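You operate a simulated robot arm through the tools that you are given. There is no shell and no other tool.

Carry out the task below with a simulated robot arm. There is one attempt and no reset: what you move stays moved.

TASK
Park the probe, turn the mode knob to OFF, switch programmer and holder off, then open both clamps.

It is judged by the outcome, as a careful person would: the job done as asked, and still so three seconds after it is handed in. It fails if anything else is knocked over, pushed out of place, dropped, spilled or broken.

THE ROBOT
A 6-joint arm with a two-finger gripper, fixed in place. Base frame: the origin is on the floor under the middle of its stand, x ahead of it, y to its left, z up. Lengths are in mm, angles in rad, forces in N, time in s.
It reaches about 940 mm from its shoulder. Its first joint turns from -2.897 to 2.897 rad. Payload 2.54 kg.
Tool frame: the origin (TCP) lies between the finger pads and is the grasp point; the fingertips stand 30 mm ahead of it; z points along the fingers, y is the line along which they close. The gripper opens to 116 mm; its body begins 95 mm behind the TCP.
Orientation is told as [roll, pitch, yaw] about the base's x, y, z axes, in that order, counted from this pose: with the fingers straight down and closing along the base's y, the tool's x points along the base's -x, its y along +y and its z along -z.

THE INTERFACE
- The arm moves only by the tool drive_tool. Its argument "moves" is a list of rows, each an object of numbers (a shift or turn left out is 0, a gripper value left out holds the last): "x", "y", "z": the shift along the base's x, y, z in units of 400 mm (1.0 is 400 mm); "ax", "ay", "az": the turn, a rotation vector about the base's x, y, z in units of 45 degrees (1.0 is 45 degrees). In form: [{"x": .., "y": .., "z": .., "ax": .., "ay": .., "az": ..}, ...]. A call has 1 to 20 rows; each row is the pose to reach, as a shift and turn from the pose commanded when the call began. "gripper" is the gripper command, from -1 (shut) to 1 (fully open), values between in proportion, set as the call begins (left out, the last holds). A call with a number of a shift or a turn outside -1 to 1 is refused whole. Rows are played at 5 a second. More than 50 mm and 0.15 rad between two rows, or a gripper value outside its range, and nothing of the call is played. Where a pose cannot be reached the arm comes as near as it can. A force on the tool above 40 N (or 10 N above the force at the start of the call, whichever is more), or a blocked arm, ends the call early, and 0.2 s more pass. Each finger travels about 72 mm/s and halts on what it meets, pressing with about 45 N; the grip force reading is that of the motor and also rises with nothing between the fingers. The clock runs only during rows and for 0.2 s after the last one: add rows that repeat a pose to give the fingers time. It gives the time, the measured TCP pose, the force on the tool (base axes), the opening and the grip force at its end, in the units of the frame above (readings bear some noise), with the torque about the TCP (base axes, N m) and any sound that the robot's microphone picked up, and new pictures: "show" is both (left out), scene, wrist or none.
- Cameras (640 x 400 px; columns grow to the right, rows downward): "scene" is fixed at [51, 500.6, 1442.5]; the picture's right is [-0.46, -0.89, 0.00], its down [-0.47, 0.24, -0.85] and it looks along [0.76, -0.39, -0.52] (base axes); focal length 314 px, centre (320, 200). "wrist" rides on the gripper at [69, -15, -122] in the tool frame; the picture's right is [0.21, 0.98, 0.00], its down [-0.83, 0.18, -0.53] and it looks along [-0.52, 0.11, 0.85] (tool axes); focal length 251 px, centre (320, 200). There is no depth. A picture from a camera that has moved, and an enlarged one, comes with that camera's place and axes in the base frame and with its lens.
- zoom(camera, box): a new picture of the part [left, top, right, bottom] of that camera's present view, enlarged. The clock stands still meanwhile.
- hand_in(): hands the job in; it is judged then, once.

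Nothing tells you positions but the pictures and the camera data. Unless the task says otherwise, let go and move clear before handing in.

The tools are called after "Emit:" as a command line: name --argument value ..., lists and objects as JSON in quotes. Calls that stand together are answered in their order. drive_tool: Moves the arm, as the interface text tells. Its arguments: {"type":"object","properties":{"moves":{"type":"array"},"gripper":{"type":"number"},"show":{"type":"string","enum":["both","scene","wrist","none"]}},"required":["moves"]} The other tools are called the same way: zoom (camera, box) takes an enlarged picture of a part of a camera's view; hand_in () hands the job in.

At the start:

```text
clock: 0.0
tcp_pos: [339.9, 209.0, 1237.0]
tcp_rot: [0.001, 0.001, 0.001]
ft_force: [0.1, 0.0, -0.4]
torque: [0.02, 0.01, -0.01]
grip_width: 115.9
grip_force: 0.0
```

scene: 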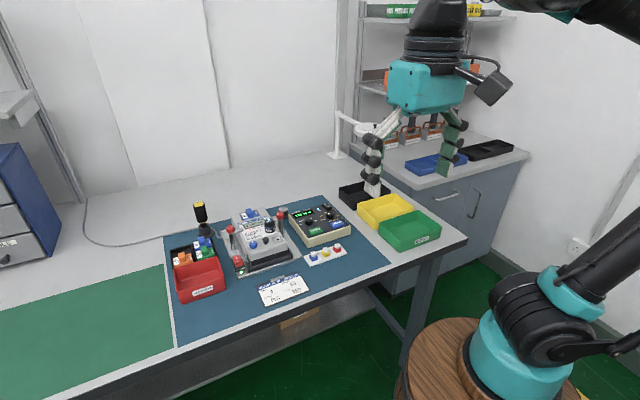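
wrist: 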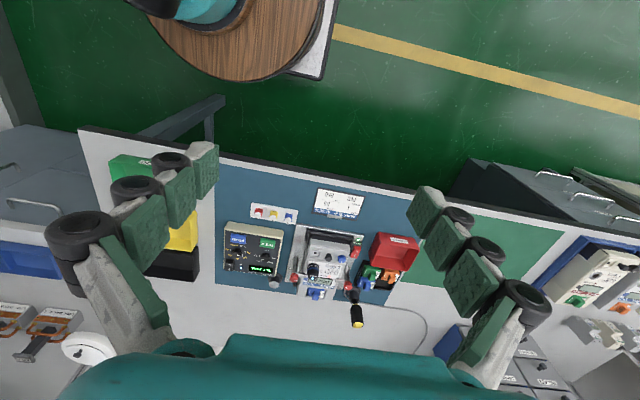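

I see a bench with a blue mat holding a fixture with two red-handled clamps, a programmer box with a green display, bins and a yellow-black probe-like tool. I'll zoom in first to identify everything before moving.

Emit:
zoom --camera "scene" --box '[160, 180, 360, 305]'

Emit:
zoom --camera "scene" --box '[220, 195, 300, 280]'

Emit:
zoom --camera "scene" --box '[280, 195, 360, 250]'

Emit:
zoom --camera "wrist" --box '[210, 170, 430, 340]'

Emit:
zoom --camera "scene" --box '[245, 260, 325, 310]'

```text
3.20 times, centred on (260, 242) of scene
camera zoom: at [51.0, 500.6, 1442.5], right [-0.46, -0.89, 0.0], down [-0.47, 0.24, -0.85], along [0.76, -0.39, -0.52], focal length 1006 px, centre (512, 64)
```

zoom: 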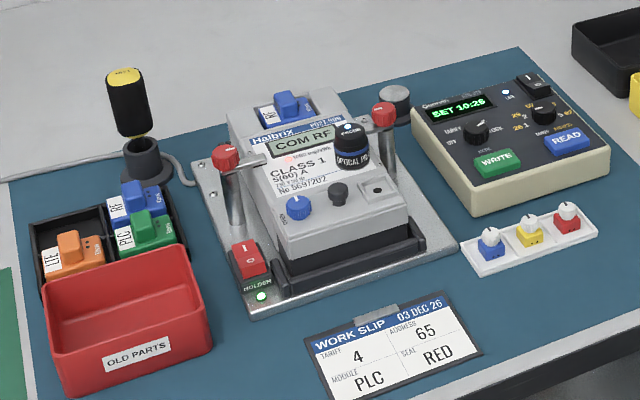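

```text
4.71 times, centred on (260, 238) of scene
camera zoom: at [51.0, 500.6, 1442.5], right [-0.46, -0.89, 0.0], down [-0.47, 0.24, -0.85], along [0.76, -0.39, -0.52], focal length 1480 px, centre (602, 24)
```

zoom: 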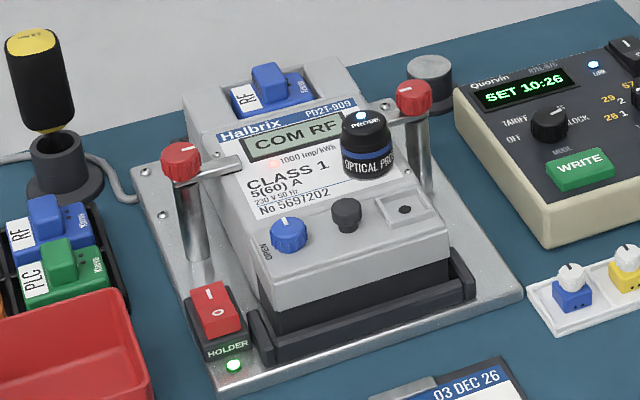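

```text
7.27 times, centred on (320, 222) of scene
camera zoom: at [51.0, 500.6, 1442.5], right [-0.46, -0.89, 0.0], down [-0.47, 0.24, -0.85], along [0.76, -0.39, -0.52], focal length 2287 px, centre (320, 36)
```

zoom: 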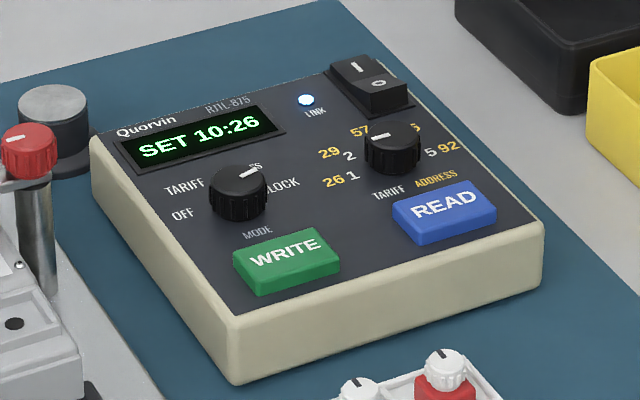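

```text
2.35 times, centred on (320, 255) of wrist
camera zoom: at [272.0, 193.7, 1358.0], right [-0.21, 0.98, 0.0], down [0.83, 0.18, 0.53], along [0.52, 0.12, -0.85], focal length 592 px, centre (320, 71)
```

zoom: 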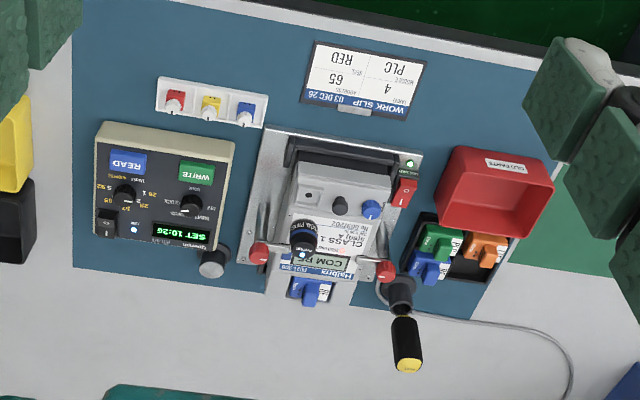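

```text
8.00 times, centred on (285, 285) of scene
camera zoom: at [51.0, 500.6, 1442.5], right [-0.46, -0.89, 0.0], down [-0.47, 0.24, -0.85], along [0.76, -0.39, -0.52], focal length 2516 px, centre (600, -480)
```

zoom: 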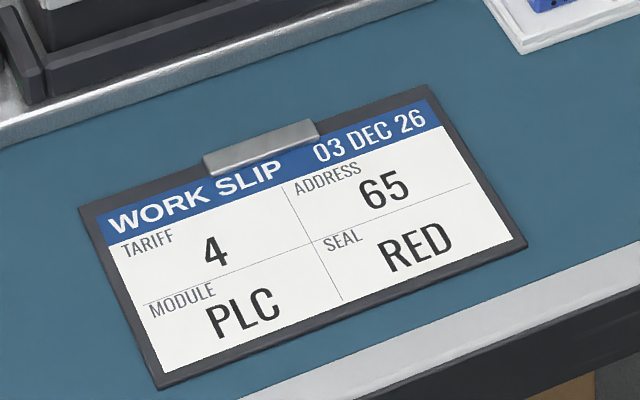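

The optical probe (black cylinder, blue band) sits on the meter at roughly (790, 287, 890). The grey-topped post between holder and programmer looks like its parking spot, and the mode knob is near (816, 148, 836). I'll move the arm closer above the bench for better views.

Emit:
drive_tool --moves '[{"x": 0.09, "y": 0.006, "z": -0.045}, {"x": 0.18, "y": 0.012, "z": -0.09}, {"x": 0.27, "y": 0.018, "z": -0.135}, {"x": 0.36, "y": 0.024, "z": -0.18}, {"x": 0.45, "y": 0.03, "z": -0.225}, {"x": 0.54, "y": 0.036, "z": -0.27}, {"x": 0.63, "y": 0.042, "z": -0.315}, {"x": 0.72, "y": 0.05, "z": -0.36}, {"x": 0.75, "y": 0.05, "z": -0.39}, {"x": 0.75, "y": 0.05, "z": -0.39}]'

```text
clock: 2.2
tcp_pos: [641.2, 227.7, 1082.0]
tcp_rot: [0.002, 0.0, -0.001]
ft_force: [0.3, -0.6, 0.1]
torque: [0.01, 0.0, 0.01]
grip_width: 116.0
grip_force: 0.2
camera wrist: at [572.4, 213.1, 1202.9], right [-0.22, 0.98, 0.0], down [0.83, 0.18, 0.53], along [0.52, 0.12, -0.85], focal length 251 px, centre (320, 200)
```

scene: 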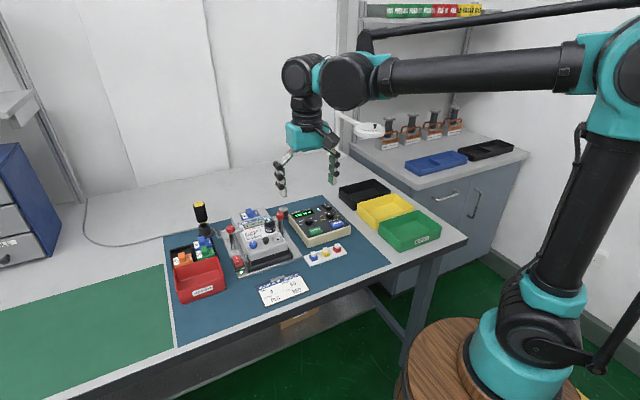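
wrist: 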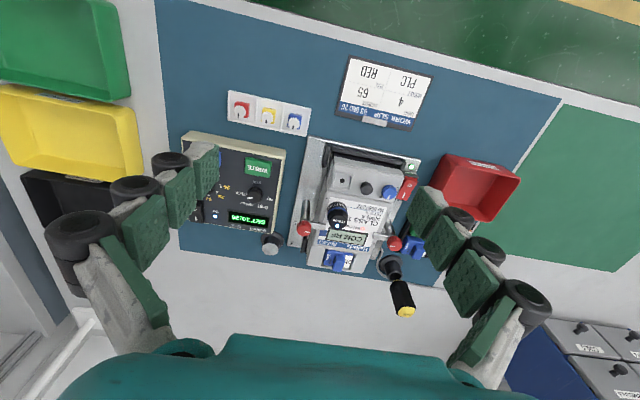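

The holder, programmer and probe are now in the wrist view. I'll zoom in to localize each control and read the knob labels.

Emit:
zoom --camera "wrist" --box '[280, 130, 440, 290]'

Emit:
zoom --camera "wrist" --box '[170, 120, 300, 270]'

Emit:
zoom --camera "scene" --box '[270, 195, 360, 250]'

```text
2.50 times, centred on (360, 210) of wrist
camera zoom: at [572.4, 213.1, 1202.9], right [-0.22, 0.98, 0.0], down [0.83, 0.18, 0.53], along [0.52, 0.12, -0.85], focal length 629 px, centre (220, 175)
```

zoom: 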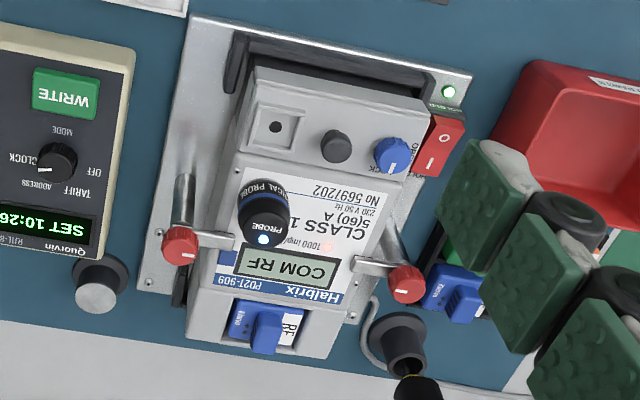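

```text
2.67 times, centred on (235, 195) of wrist
camera zoom: at [572.4, 213.1, 1202.9], right [-0.22, 0.98, 0.0], down [0.83, 0.18, 0.53], along [0.52, 0.12, -0.85], focal length 670 px, centre (547, 213)
```

zoom: 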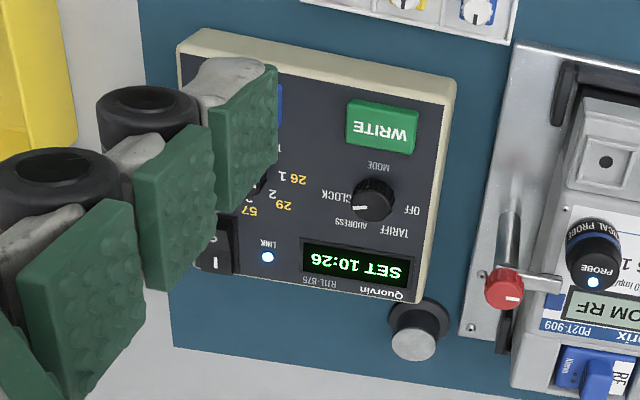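

```text
7.11 times, centred on (315, 222) of scene
camera zoom: at [51.0, 500.6, 1442.5], right [-0.46, -0.89, 0.0], down [-0.47, 0.24, -0.85], along [0.76, -0.39, -0.52], focal length 2236 px, centre (356, 40)
```

zoom: 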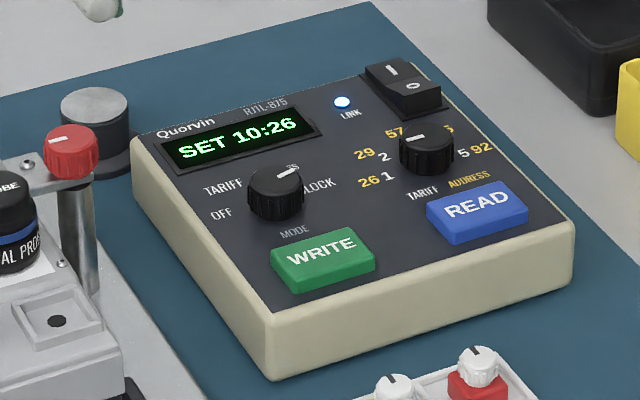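

Triangulating from both cameras: probe top (792, 287, 898), right clamp knob (825, 242, 888), left clamp knob (824, 396, 888), park post top (935, 190, 830). I'll go closer over the meter to inspect the probe and clamps.

Emit:
drive_tool --moves '[{"x": 0.07, "y": 0.05, "z": -0.07}, {"x": 0.14, "y": 0.1, "z": -0.14}, {"x": 0.2, "y": 0.15, "z": -0.205}, {"x": 0.2, "y": 0.15, "z": -0.205}, {"x": 0.2, "y": 0.15, "z": -0.205}]'

Emit:
zoom --camera "wrist" --box '[220, 100, 420, 300]'

Emit:
zoom --camera "scene" --box '[220, 120, 360, 280]'

```text
clock: 3.4
tcp_pos: [720.5, 287.9, 999.4]
tcp_rot: [0.002, 0.001, 0.0]
ft_force: [-0.3, -0.1, -0.2]
torque: [-0.01, 0.01, 0.03]
grip_width: 115.8
grip_force: 0.2
camera wrist: at [651.8, 273.0, 1120.4], right [-0.21, 0.98, 0.0], down [0.83, 0.18, 0.53], along [0.52, 0.12, -0.85], focal length 251 px, centre (320, 200)
```

scene: 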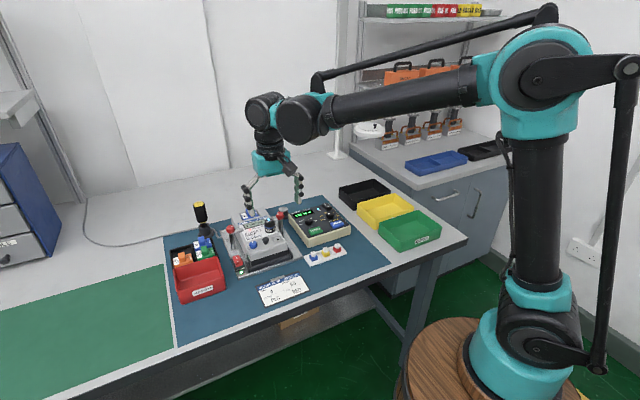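
wrist: 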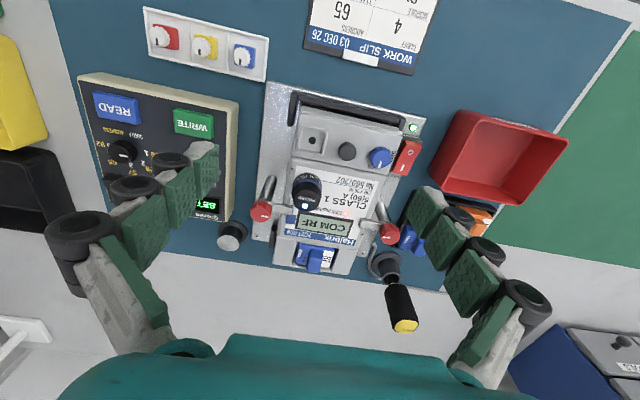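

```text
2.00 times, centred on (320, 200) of wrist
camera zoom: at [651.8, 273.0, 1120.4], right [-0.21, 0.98, 0.0], down [0.83, 0.18, 0.53], along [0.52, 0.12, -0.85], focal length 503 px, centre (320, 200)
```

zoom: 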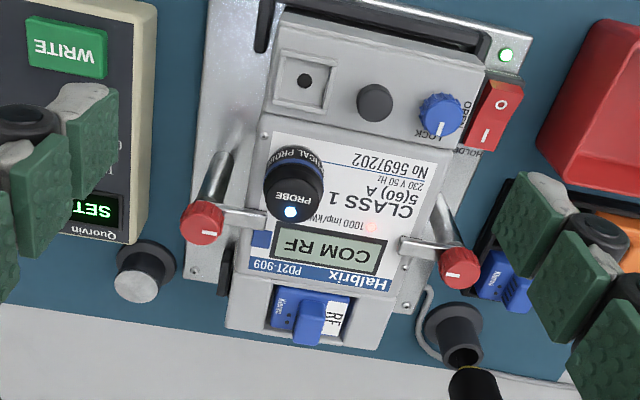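

```text
2.50 times, centred on (290, 200) of scene
camera zoom: at [51.0, 500.6, 1442.5], right [-0.46, -0.89, 0.0], down [-0.47, 0.24, -0.85], along [0.76, -0.39, -0.52], focal length 786 px, centre (395, 200)
```

zoom: 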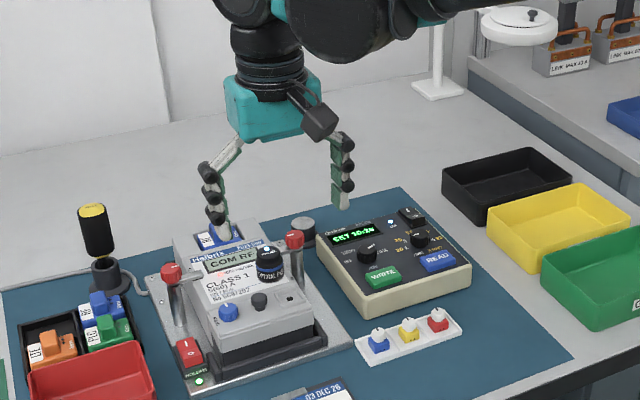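

The meter face looks horizontal and the probe is about 32 mm across and 31 mm tall. The park post is near the reach limit, so I'll test that the arm can get there (high up) before picking the probe.

Emit:
drive_tool --moves '[{"x": 0.1, "y": -0.05, "z": 0.0}, {"x": 0.2, "y": -0.1, "z": 0.0}, {"x": 0.3, "y": -0.15, "z": 0.0}, {"x": 0.4, "y": -0.2, "z": 0.0}, {"x": 0.5, "y": -0.24, "z": 0.0}, {"x": 0.537, "y": -0.245, "z": 0.0}, {"x": 0.537, "y": -0.245, "z": -0.08}, {"x": 0.537, "y": -0.245, "z": -0.16}, {"x": 0.537, "y": -0.245, "z": -0.24}, {"x": 0.537, "y": -0.245, "z": -0.24}, {"x": 0.537, "y": -0.245, "z": -0.24}]'

Emit:
zoom --camera "scene" --box '[220, 120, 360, 280]'

Emit:
zoom --camera "wrist" --box '[200, 100, 440, 250]'

```text
clock: 5.8
tcp_pos: [935.8, 191.6, 902.7]
tcp_rot: [0.002, 0.0, 0.001]
ft_force: [0.0, 0.6, 0.9]
torque: [-0.02, -0.02, -0.01]
grip_width: 115.8
grip_force: 0.1
camera wrist: at [865.9, 175.9, 1024.7], right [-0.21, 0.98, 0.0], down [0.83, 0.18, 0.53], along [0.52, 0.12, -0.85], focal length 251 px, centre (320, 200)
```

scene: 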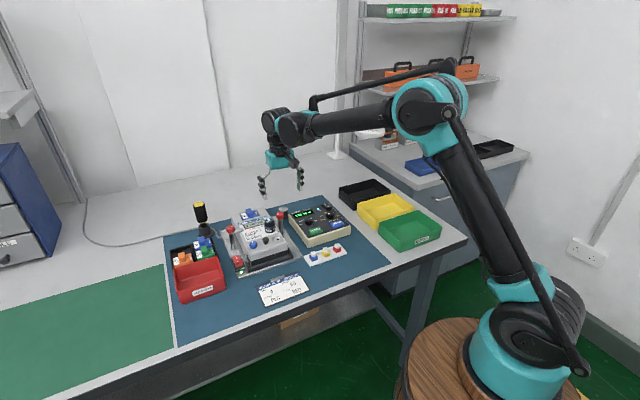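
wrist: 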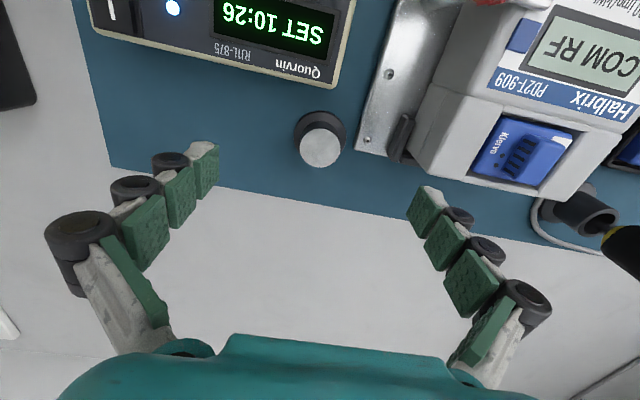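

```text
2.50 times, centred on (290, 200) of scene
camera zoom: at [51.0, 500.6, 1442.5], right [-0.46, -0.89, 0.0], down [-0.47, 0.24, -0.85], along [0.76, -0.39, -0.52], focal length 786 px, centre (395, 200)
```

zoom: 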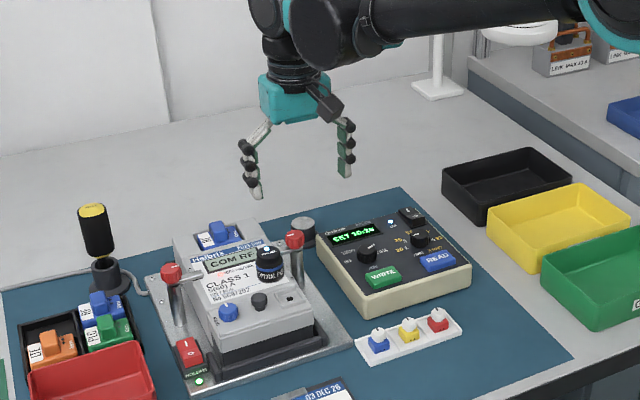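

```text
2.67 times, centred on (320, 175) of wrist
camera zoom: at [865.9, 175.9, 1024.7], right [-0.21, 0.98, 0.0], down [0.83, 0.18, 0.53], along [0.52, 0.12, -0.85], focal length 670 px, centre (320, 267)
```

zoom: 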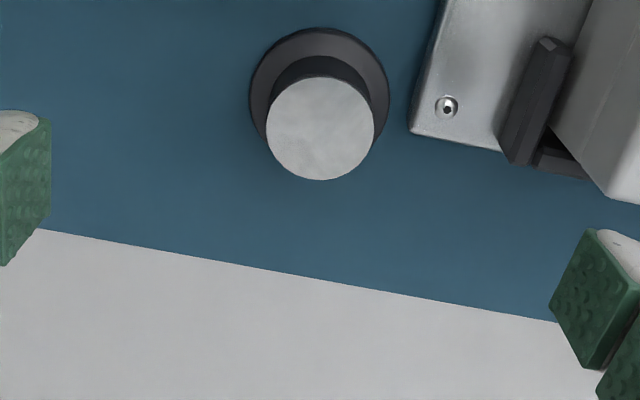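

The post is reachable: top at about (937, 191, 828), about 33 mm across. I'll use this view to pin down the meter face height too.

Emit:
zoom --camera "wrist" --box '[440, 0, 640, 125]'

Emit:
zoom --camera "wrist" --box '[70, 0, 360, 180]'

```text
3.20 times, centred on (540, 62) of wrist
camera zoom: at [865.9, 175.9, 1024.7], right [-0.21, 0.98, 0.0], down [0.83, 0.18, 0.53], along [0.52, 0.12, -0.85], focal length 805 px, centre (-384, 640)
```

zoom: 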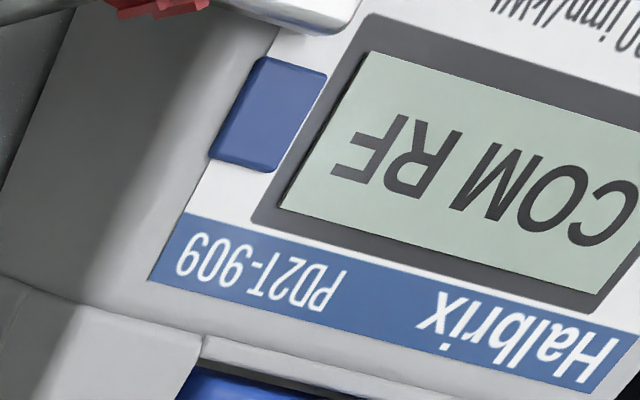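

```text
2.21 times, centred on (215, 90) of wrist
camera zoom: at [865.9, 175.9, 1024.7], right [-0.21, 0.98, 0.0], down [0.83, 0.18, 0.53], along [0.52, 0.12, -0.85], focal length 555 px, centre (552, 443)
```

zoom: 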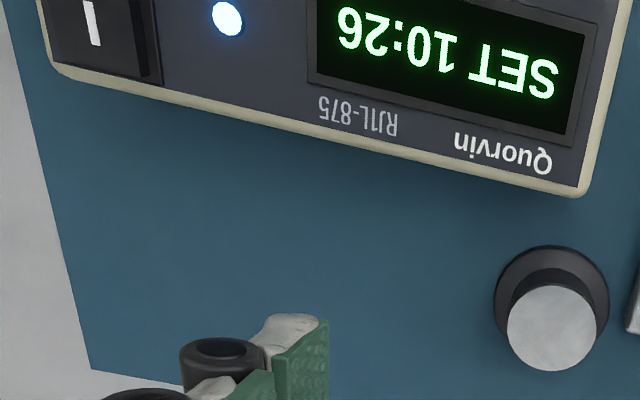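

The meter face is at z ≈ 870, so I'll grasp the probe with the TCP at about z = 904 (fingertips just above the face). I'm going back above the probe with the gripper partly open.

Emit:
drive_tool --moves '[{"x": 0, "y": 0, "z": 0.11}, {"x": 0, "y": 0, "z": 0.2}, {"x": -0.09, "y": 0.06, "z": 0.2425}, {"x": -0.18, "y": 0.12, "z": 0.2425}, {"x": -0.27, "y": 0.18, "z": 0.2425}, {"x": -0.3625, "y": 0.2425, "z": 0.2425}, {"x": -0.3625, "y": 0.2425, "z": 0.15}, {"x": -0.3625, "y": 0.2425, "z": 0.11}, {"x": -0.3625, "y": 0.2425, "z": 0.11}, {"x": -0.3625, "y": 0.2425, "z": 0.11}]' --gripper 0.14

Emit:
zoom --camera "wrist" --box '[200, 80, 440, 280]'

Emit:
zoom --camera "scene" --box '[220, 150, 320, 280]'

```text
clock: 8.0
tcp_pos: [790.5, 286.9, 946.5]
tcp_rot: [0.003, -0.001, -0.001]
ft_force: [-0.5, 0.1, 0.5]
torque: [-0.02, -0.02, 0.01]
grip_width: 66.2
grip_force: 0.1
camera wrist: at [721.9, 273.0, 1067.8], right [-0.21, 0.98, 0.0], down [0.83, 0.18, 0.53], along [0.52, 0.12, -0.85], focal length 251 px, centre (320, 200)
```

scene: 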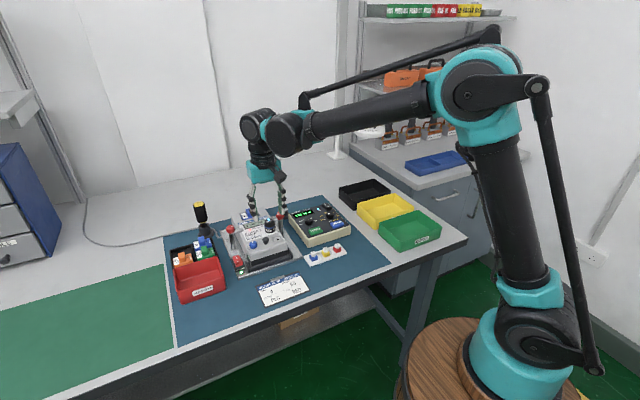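
wrist: 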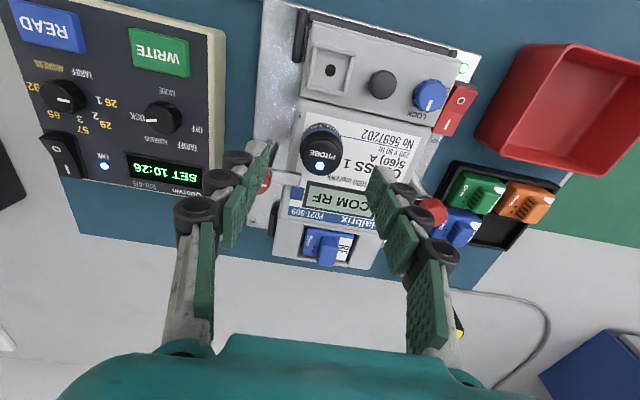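

```text
2.00 times, centred on (320, 180) of wrist
camera zoom: at [721.9, 273.0, 1067.8], right [-0.21, 0.98, 0.0], down [0.83, 0.18, 0.53], along [0.52, 0.12, -0.85], focal length 503 px, centre (320, 240)
```

zoom: 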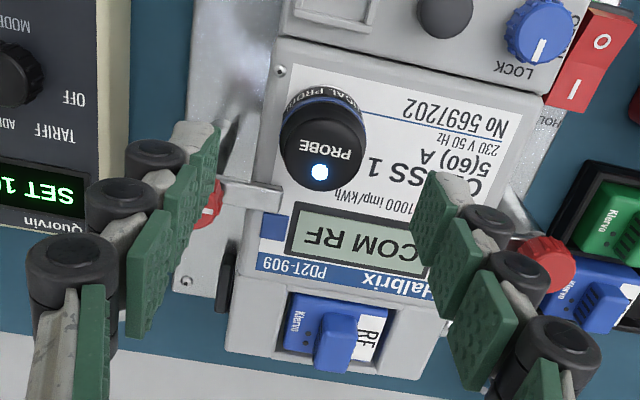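

```text
3.08 times, centred on (270, 215) of scene
camera zoom: at [51.0, 500.6, 1442.5], right [-0.46, -0.89, 0.0], down [-0.47, 0.24, -0.85], along [0.76, -0.39, -0.52], focal length 968 px, centre (474, 154)
```

zoom: 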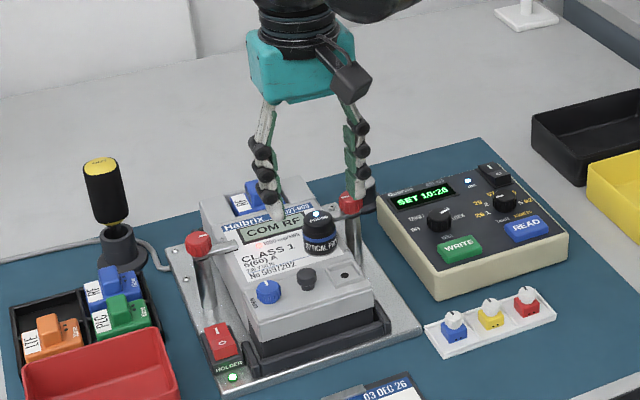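

The probe is centred at (789, 289) and both fingers clear the clamp knobs. I'm lowering around the probe now.

Emit:
drive_tool --moves '[{"x": -0.005, "y": 0.0025, "z": -0.03}, {"x": -0.005, "y": 0.0025, "z": -0.06}, {"x": -0.005, "y": 0.0025, "z": -0.085}, {"x": -0.005, "y": 0.0025, "z": -0.105}, {"x": -0.005, "y": 0.0025, "z": -0.105}]'

Emit:
zoom --camera "wrist" --box '[220, 80, 420, 280]'

Emit:
zoom --camera "scene" --box '[220, 180, 320, 260]'

```text
clock: 9.2
tcp_pos: [787.4, 289.1, 904.2]
tcp_rot: [0.002, 0.0, 0.0]
ft_force: [-0.1, -0.6, 0.3]
torque: [0.03, -0.01, -0.01]
grip_width: 66.3
grip_force: 0.0
camera wrist: at [719.9, 273.8, 1025.9], right [-0.21, 0.98, 0.0], down [0.83, 0.18, 0.53], along [0.52, 0.12, -0.85], focal length 251 px, centre (320, 200)
```

scene: 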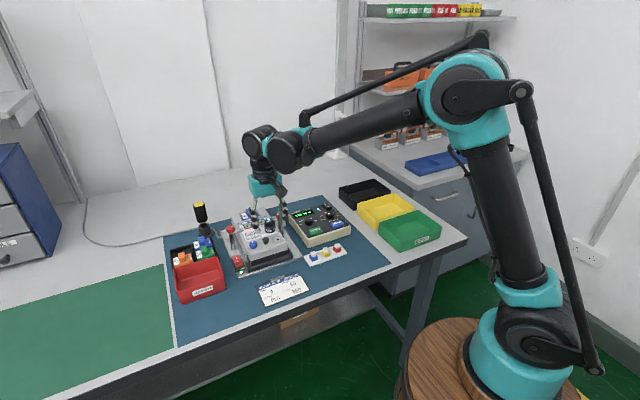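
wrist: 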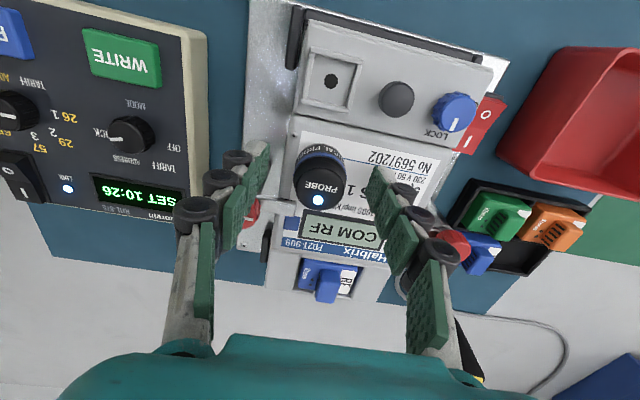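

```text
2.00 times, centred on (320, 180) of wrist
camera zoom: at [719.9, 273.8, 1025.9], right [-0.21, 0.98, 0.0], down [0.83, 0.18, 0.53], along [0.52, 0.12, -0.85], focal length 503 px, centre (320, 240)
```

zoom: 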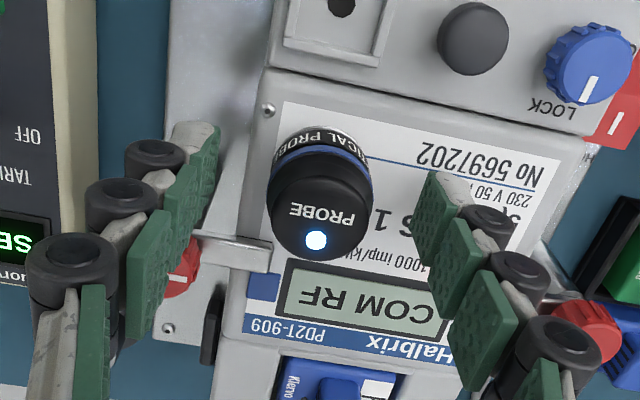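

```text
5.00 times, centred on (270, 220) of scene
camera zoom: at [51.0, 500.6, 1442.5], right [-0.46, -0.89, 0.0], down [-0.47, 0.24, -0.85], along [0.76, -0.39, -0.52], focal length 1572 px, centre (570, 100)
```

zoom: 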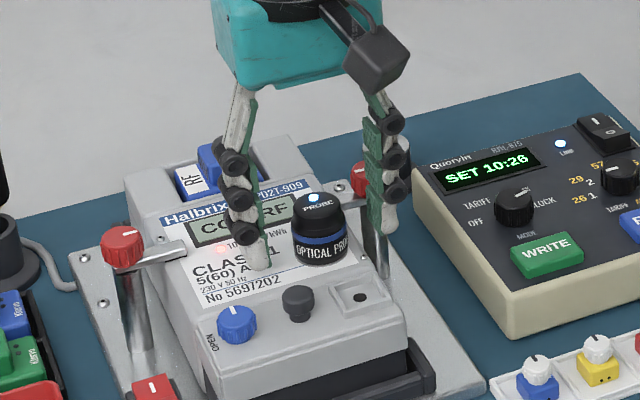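

Fingers straddle the probe with clearance. Closing the grip now.

Emit:
drive_tool --moves '[{"z": 0}, {"z": 0}, {"z": 0}, {"z": 0}]' --gripper -1

Emit:
zoom --camera "wrist" --box '[220, 80, 420, 280]'

Emit:
zoom --camera "scene" --box '[220, 180, 320, 260]'

```text
clock: 10.2
tcp_pos: [788.6, 288.6, 904.7]
tcp_rot: [0.002, -0.001, 0.001]
ft_force: [-0.6, 0.3, -0.2]
torque: [-0.04, 0.01, 0.02]
grip_width: 30.7
grip_force: 22.0
camera wrist: at [719.9, 273.7, 1026.0], right [-0.21, 0.98, 0.0], down [0.83, 0.18, 0.53], along [0.52, 0.12, -0.85], focal length 251 px, centre (320, 200)
```

scene: 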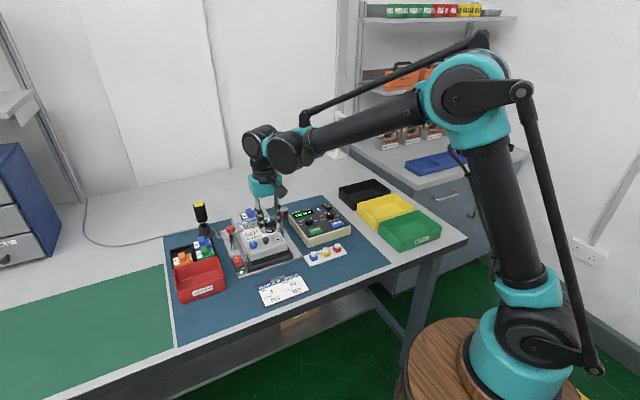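
wrist: 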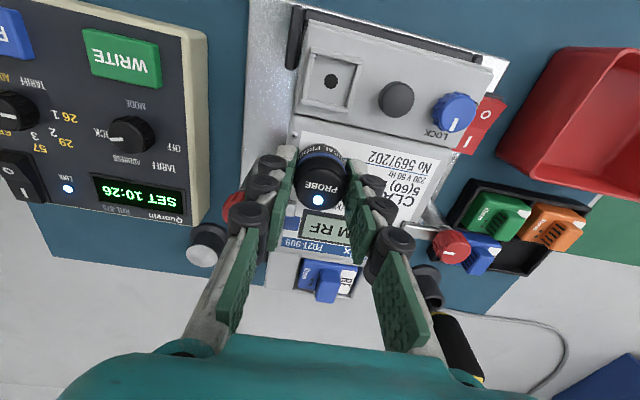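

```text
2.00 times, centred on (320, 180) of wrist
camera zoom: at [719.9, 273.7, 1026.0], right [-0.21, 0.98, 0.0], down [0.83, 0.18, 0.53], along [0.52, 0.12, -0.85], focal length 503 px, centre (320, 240)
```

zoom: 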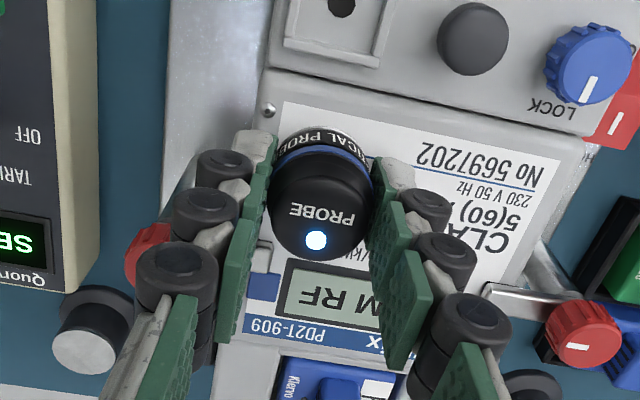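

```text
5.00 times, centred on (270, 220) of scene
camera zoom: at [51.0, 500.6, 1442.5], right [-0.46, -0.89, 0.0], down [-0.47, 0.24, -0.85], along [0.76, -0.39, -0.52], focal length 1572 px, centre (570, 100)
```

zoom: 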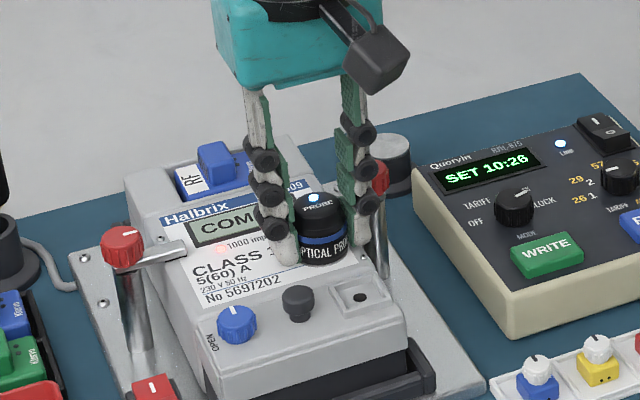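

The probe is gripped (30.7 mm). I'll lift it straight up slowly, then check it came along.

Emit:
drive_tool --moves '[{"z": 0.01}, {"z": 0.025}, {"z": 0.05}, {"z": 0.1}, {"z": 0.17}, {"z": 0.24}, {"z": 0.24}]'

Emit:
zoom --camera "wrist" --box '[220, 80, 420, 280]'

Emit:
zoom --camera "scene" --box '[220, 140, 320, 260]'

```text
clock: 11.8
tcp_pos: [787.6, 290.2, 1002.0]
tcp_rot: [0.001, -0.001, 0.0]
ft_force: [0.1, -0.4, -0.8]
torque: [-0.03, 0.01, -0.02]
grip_width: 31.0
grip_force: 21.9
camera wrist: at [720.0, 274.0, 1122.3], right [-0.21, 0.98, 0.0], down [0.83, 0.18, 0.53], along [0.52, 0.12, -0.85], focal length 251 px, centre (320, 200)
```

scene: 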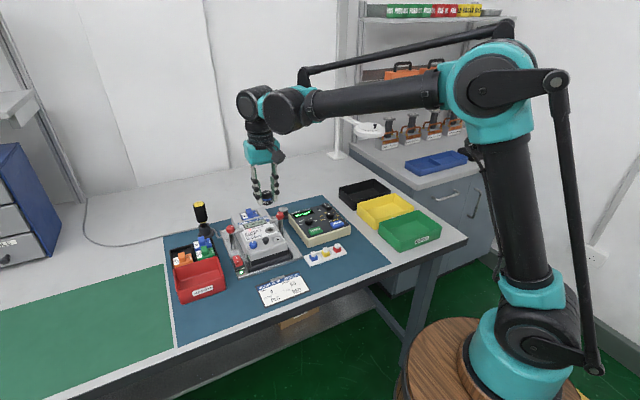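
wrist: 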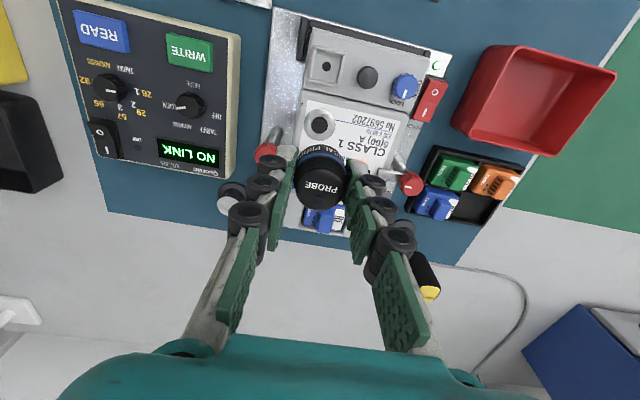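

```text
2.00 times, centred on (320, 180) of wrist
camera zoom: at [720.0, 274.0, 1122.3], right [-0.21, 0.98, 0.0], down [0.83, 0.18, 0.53], along [0.52, 0.12, -0.85], focal length 503 px, centre (320, 240)
```

zoom: 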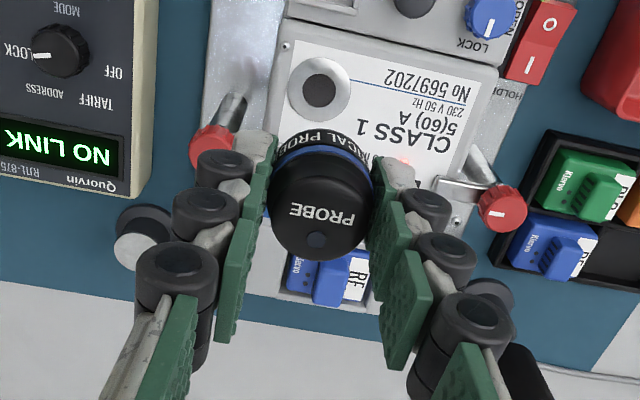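

```text
3.33 times, centred on (270, 200) of scene
camera zoom: at [51.0, 500.6, 1442.5], right [-0.46, -0.89, 0.0], down [-0.47, 0.24, -0.85], along [0.76, -0.39, -0.52], focal length 1048 px, centre (487, 200)
```

zoom: 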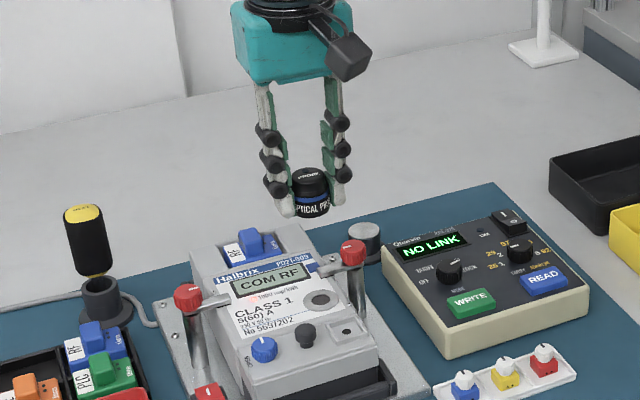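

The probe is lifted cleanly and the programmer shows NO LINK. I'll carry it over the park post at (937, 191) and hover just above it to check alignment.

Emit:
drive_tool --moves '[{"x": 0.08, "y": -0.05, "z": 0}, {"x": 0.17, "y": -0.11, "z": 0}, {"x": 0.26, "y": -0.17, "z": 0}, {"x": 0.34, "y": -0.225, "z": 0}, {"x": 0.371, "y": -0.245, "z": 0}, {"x": 0.371, "y": -0.245, "z": -0.08}, {"x": 0.371, "y": -0.245, "z": -0.16}, {"x": 0.371, "y": -0.245, "z": -0.23}, {"x": 0.371, "y": -0.245, "z": -0.29}, {"x": 0.371, "y": -0.245, "z": -0.29}, {"x": 0.371, "y": -0.245, "z": -0.29}]'

Emit:
zoom --camera "wrist" --box '[220, 80, 420, 280]'

Emit:
zoom --camera "scene" --box '[250, 150, 340, 240]'

```text
clock: 14.2
tcp_pos: [936.3, 191.1, 883.6]
tcp_rot: [0.002, 0.0, -0.001]
ft_force: [0.0, -0.9, -1.1]
torque: [-0.02, -0.01, 0.05]
grip_width: 30.8
grip_force: 22.3
camera wrist: at [867.4, 175.5, 1005.6], right [-0.21, 0.98, 0.0], down [0.83, 0.18, 0.53], along [0.52, 0.12, -0.85], focal length 251 px, centre (320, 200)
```

scene: 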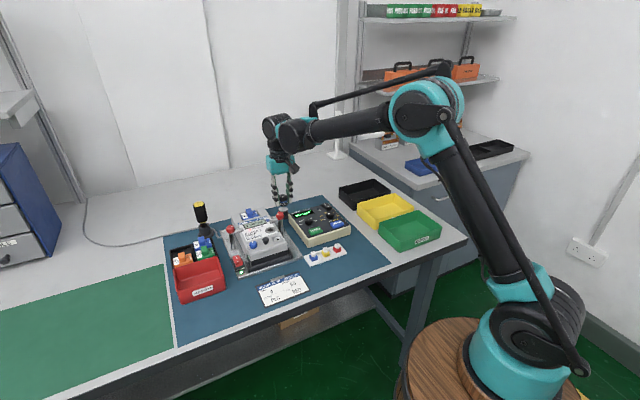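
wrist: 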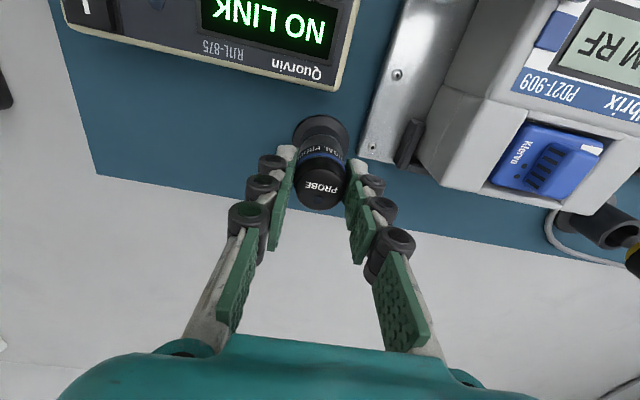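

```text
2.00 times, centred on (320, 180) of wrist
camera zoom: at [867.4, 175.5, 1005.6], right [-0.21, 0.98, 0.0], down [0.83, 0.18, 0.53], along [0.52, 0.12, -0.85], focal length 503 px, centre (320, 240)
```

zoom: 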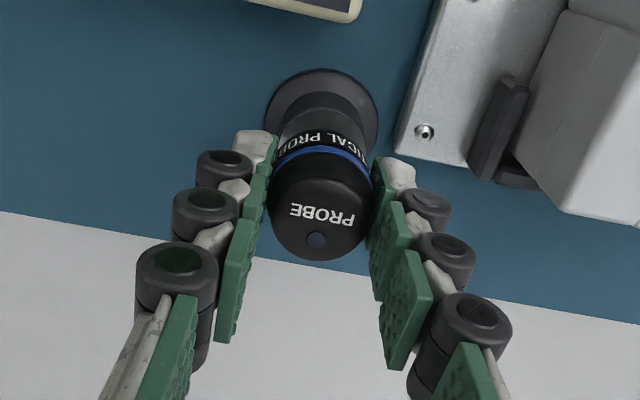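

```text
4.44 times, centred on (295, 195) of scene
camera zoom: at [51.0, 500.6, 1442.5], right [-0.46, -0.89, 0.0], down [-0.47, 0.24, -0.85], along [0.76, -0.39, -0.52], focal length 1398 px, centre (431, 222)
```

zoom: 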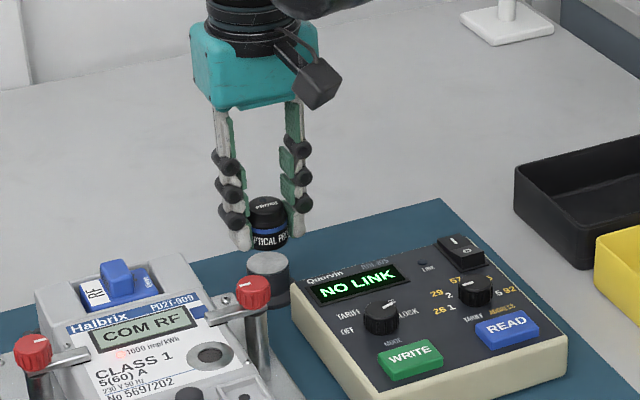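

The probe is lined up over the post. I'll lower it gently in small steps while watching the force.

Emit:
drive_tool --moves '[{"z": -0.02}, {"z": -0.035}, {"z": -0.045}, {"z": -0.045}]' --show "none"

Emit:
zoom --camera "scene" --box '[260, 180, 310, 220]'

```text
clock: 15.2
tcp_pos: [936.3, 190.8, 866.5]
tcp_rot: [0.002, -0.002, 0.0]
ft_force: [-0.6, -0.1, -1.3]
torque: [0.0, 0.04, 0.0]
grip_width: 30.6
grip_force: 22.4
```

```text
10.00 times, centred on (285, 200) of scene
camera zoom: at [51.0, 500.6, 1442.5], right [-0.46, -0.89, 0.0], down [-0.47, 0.24, -0.85], along [0.76, -0.39, -0.52], focal length 3145 px, centre (670, 200)
```

zoom: 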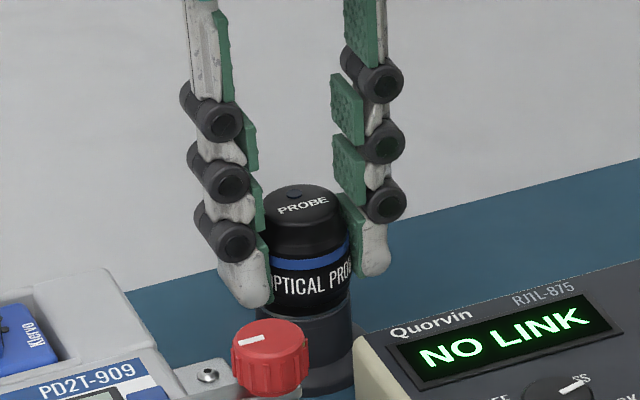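

Emit:
drive_tool --moves '[{"z": -0.004}, {"z": -0.004}]' --show "none"

```text
clock: 15.8
tcp_pos: [937.1, 191.4, 864.1]
tcp_rot: [0.003, -0.001, 0.001]
ft_force: [0.9, 0.2, -3.8]
torque: [0.01, 0.01, -0.01]
grip_width: 30.6
grip_force: 22.5
```

Emit:
drive_tool --moves '[{"z": -0.003}, {"z": -0.003}]' --show "none"

```text
clock: 16.4
tcp_pos: [937.4, 190.6, 862.9]
tcp_rot: [0.001, -0.002, 0.0]
ft_force: [0.5, 0.6, -0.9]
torque: [0.01, -0.05, 0.03]
grip_width: 30.9
grip_force: 22.4
```

Emit:
drive_tool --moves '[{"z": -0.003}, {"z": -0.003}]' --show "none"

Emit:
zoom --camera "scene" --box '[260, 180, 310, 220]'

```text
clock: 17.0
tcp_pos: [936.4, 191.1, 862.3]
tcp_rot: [0.003, -0.001, 0.0]
ft_force: [3.1, 0.0, 11.6]
torque: [-0.01, -0.07, -0.01]
grip_width: 30.6
grip_force: 22.0
```

```text
10.00 times, centred on (285, 200) of scene
camera zoom: at [51.0, 500.6, 1442.5], right [-0.46, -0.89, 0.0], down [-0.47, 0.24, -0.85], along [0.76, -0.39, -0.52], focal length 3145 px, centre (670, 200)
```

zoom: 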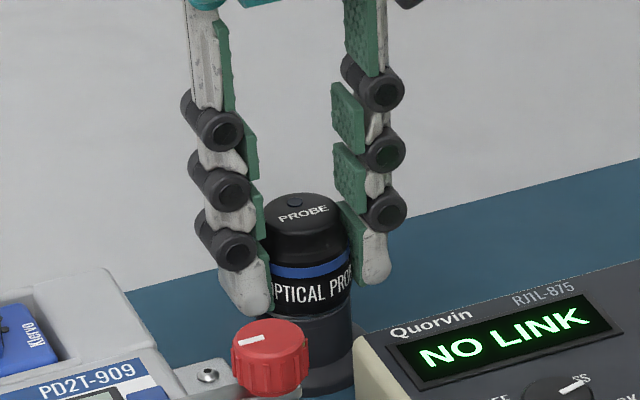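

Contact felt (11.6 N upward), so the probe is seated. Releasing, then lifting straight up.

Emit:
drive_tool --moves '[{"z": 0}, {"z": 0}, {"z": 0}, {"z": 0}]' --gripper 0.14 --show "none"

Emit:
drive_tool --moves '[{"z": 0.03}, {"z": 0.08}, {"z": 0.16}, {"z": 0.25}, {"z": 0.34}, {"z": 0.34}]'

Emit:
zoom --camera "scene" --box '[260, 170, 340, 240]'

Emit:
zoom --camera "wrist" --box '[220, 80, 420, 280]'

```text
clock: 18.0
tcp_pos: [936.6, 191.3, 862.6]
tcp_rot: [0.002, -0.002, -0.001]
ft_force: [0.4, -0.6, -1.0]
torque: [0.02, -0.02, -0.02]
grip_width: 66.2
grip_force: 0.1
```

```text
clock: 19.4
tcp_pos: [937.3, 191.7, 998.3]
tcp_rot: [0.002, 0.0, 0.0]
ft_force: [1.3, 1.2, 0.7]
torque: [0.03, 0.03, -0.02]
grip_width: 66.1
grip_force: 0.0
camera wrist: at [868.9, 175.6, 1119.8], right [-0.21, 0.98, 0.0], down [0.83, 0.18, 0.53], along [0.52, 0.12, -0.85], focal length 251 px, centre (320, 200)
```

scene: 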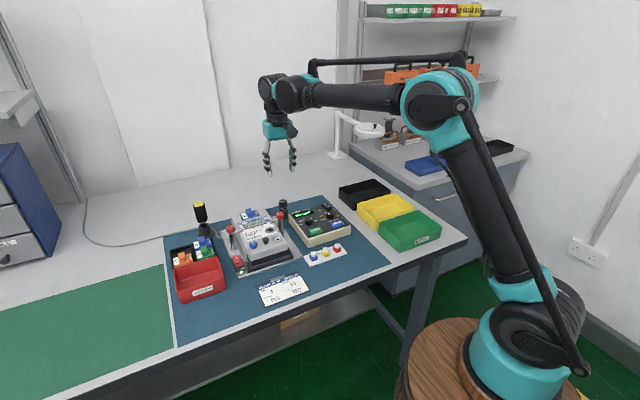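
wrist: 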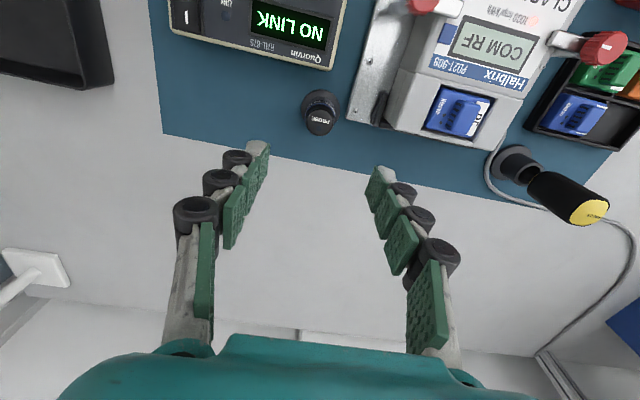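

```text
5.71 times, centred on (300, 205) of scene
camera zoom: at [51.0, 500.6, 1442.5], right [-0.46, -0.89, 0.0], down [-0.47, 0.24, -0.85], along [0.76, -0.39, -0.52], focal length 1797 px, centre (434, 171)
```

zoom: 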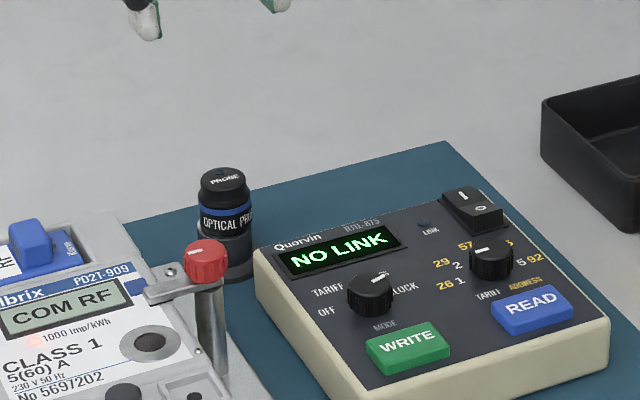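

```text
2.00 times, centred on (320, 180) of wrist
camera zoom: at [868.9, 175.6, 1119.8], right [-0.21, 0.98, 0.0], down [0.83, 0.18, 0.53], along [0.52, 0.12, -0.85], focal length 503 px, centre (320, 240)
```

zoom: 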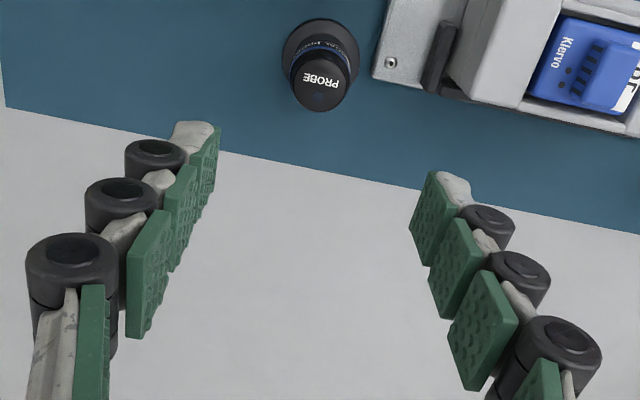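

The probe stands parked on the post. Next is the mode knob: I'm moving above the programmer for a close look at the knob, labels and panel slope.

Emit:
drive_tool --moves '[{"x": -0.09, "y": -0.03, "z": 0}, {"x": -0.18, "y": -0.06, "z": 0}, {"x": -0.27, "y": -0.09, "z": 0}, {"x": -0.36, "y": -0.12, "z": -0.02}, {"x": -0.44, "y": -0.1525, "z": -0.0475}, {"x": -0.44, "y": -0.1525, "z": -0.0475}, {"x": -0.44, "y": -0.1525, "z": -0.0475}]'

Emit:
zoom --camera "wrist" --box '[200, 60, 440, 260]'

Emit:
zoom --camera "scene" --box '[280, 190, 360, 255]'

```text
clock: 21.0
tcp_pos: [759.5, 129.9, 979.6]
tcp_rot: [0.0, 0.0, 0.0]
ft_force: [0.0, 0.6, -0.1]
torque: [-0.01, -0.01, -0.01]
grip_width: 66.1
grip_force: 0.1
camera wrist: at [692.4, 114.4, 1101.0], right [-0.21, 0.98, 0.0], down [0.83, 0.18, 0.53], along [0.52, 0.12, -0.85], focal length 251 px, centre (320, 200)
```

scene: 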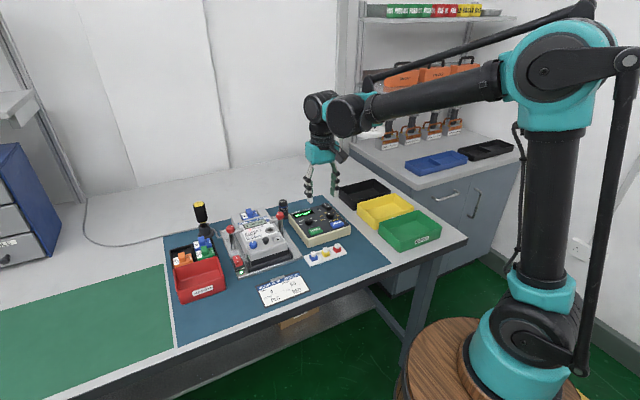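
wrist: 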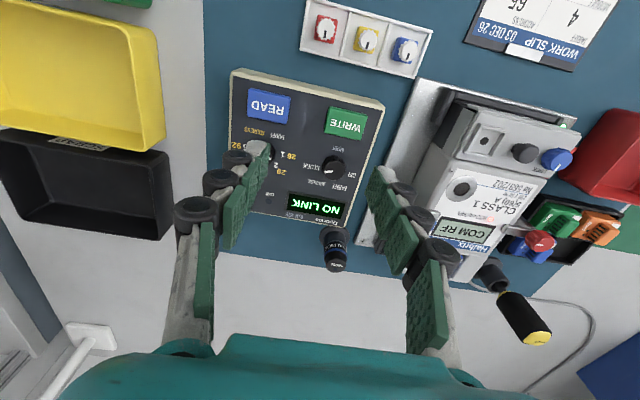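

```text
2.00 times, centred on (320, 160) of wrist
camera zoom: at [692.4, 114.4, 1101.0], right [-0.21, 0.98, 0.0], down [0.83, 0.18, 0.53], along [0.52, 0.12, -0.85], focal length 503 px, centre (320, 280)
```

zoom: 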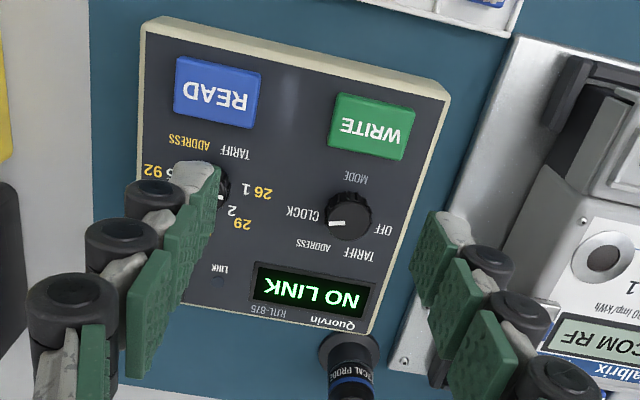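

```text
6.15 times, centred on (320, 222) of scene
camera zoom: at [51.0, 500.6, 1442.5], right [-0.46, -0.89, 0.0], down [-0.47, 0.24, -0.85], along [0.76, -0.39, -0.52], focal length 1935 px, centre (320, 62)
```

zoom: 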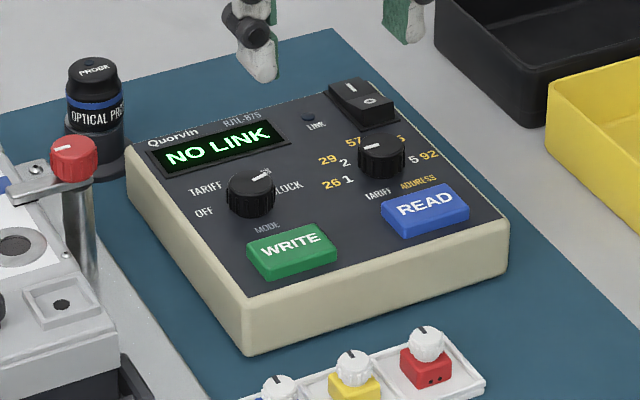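

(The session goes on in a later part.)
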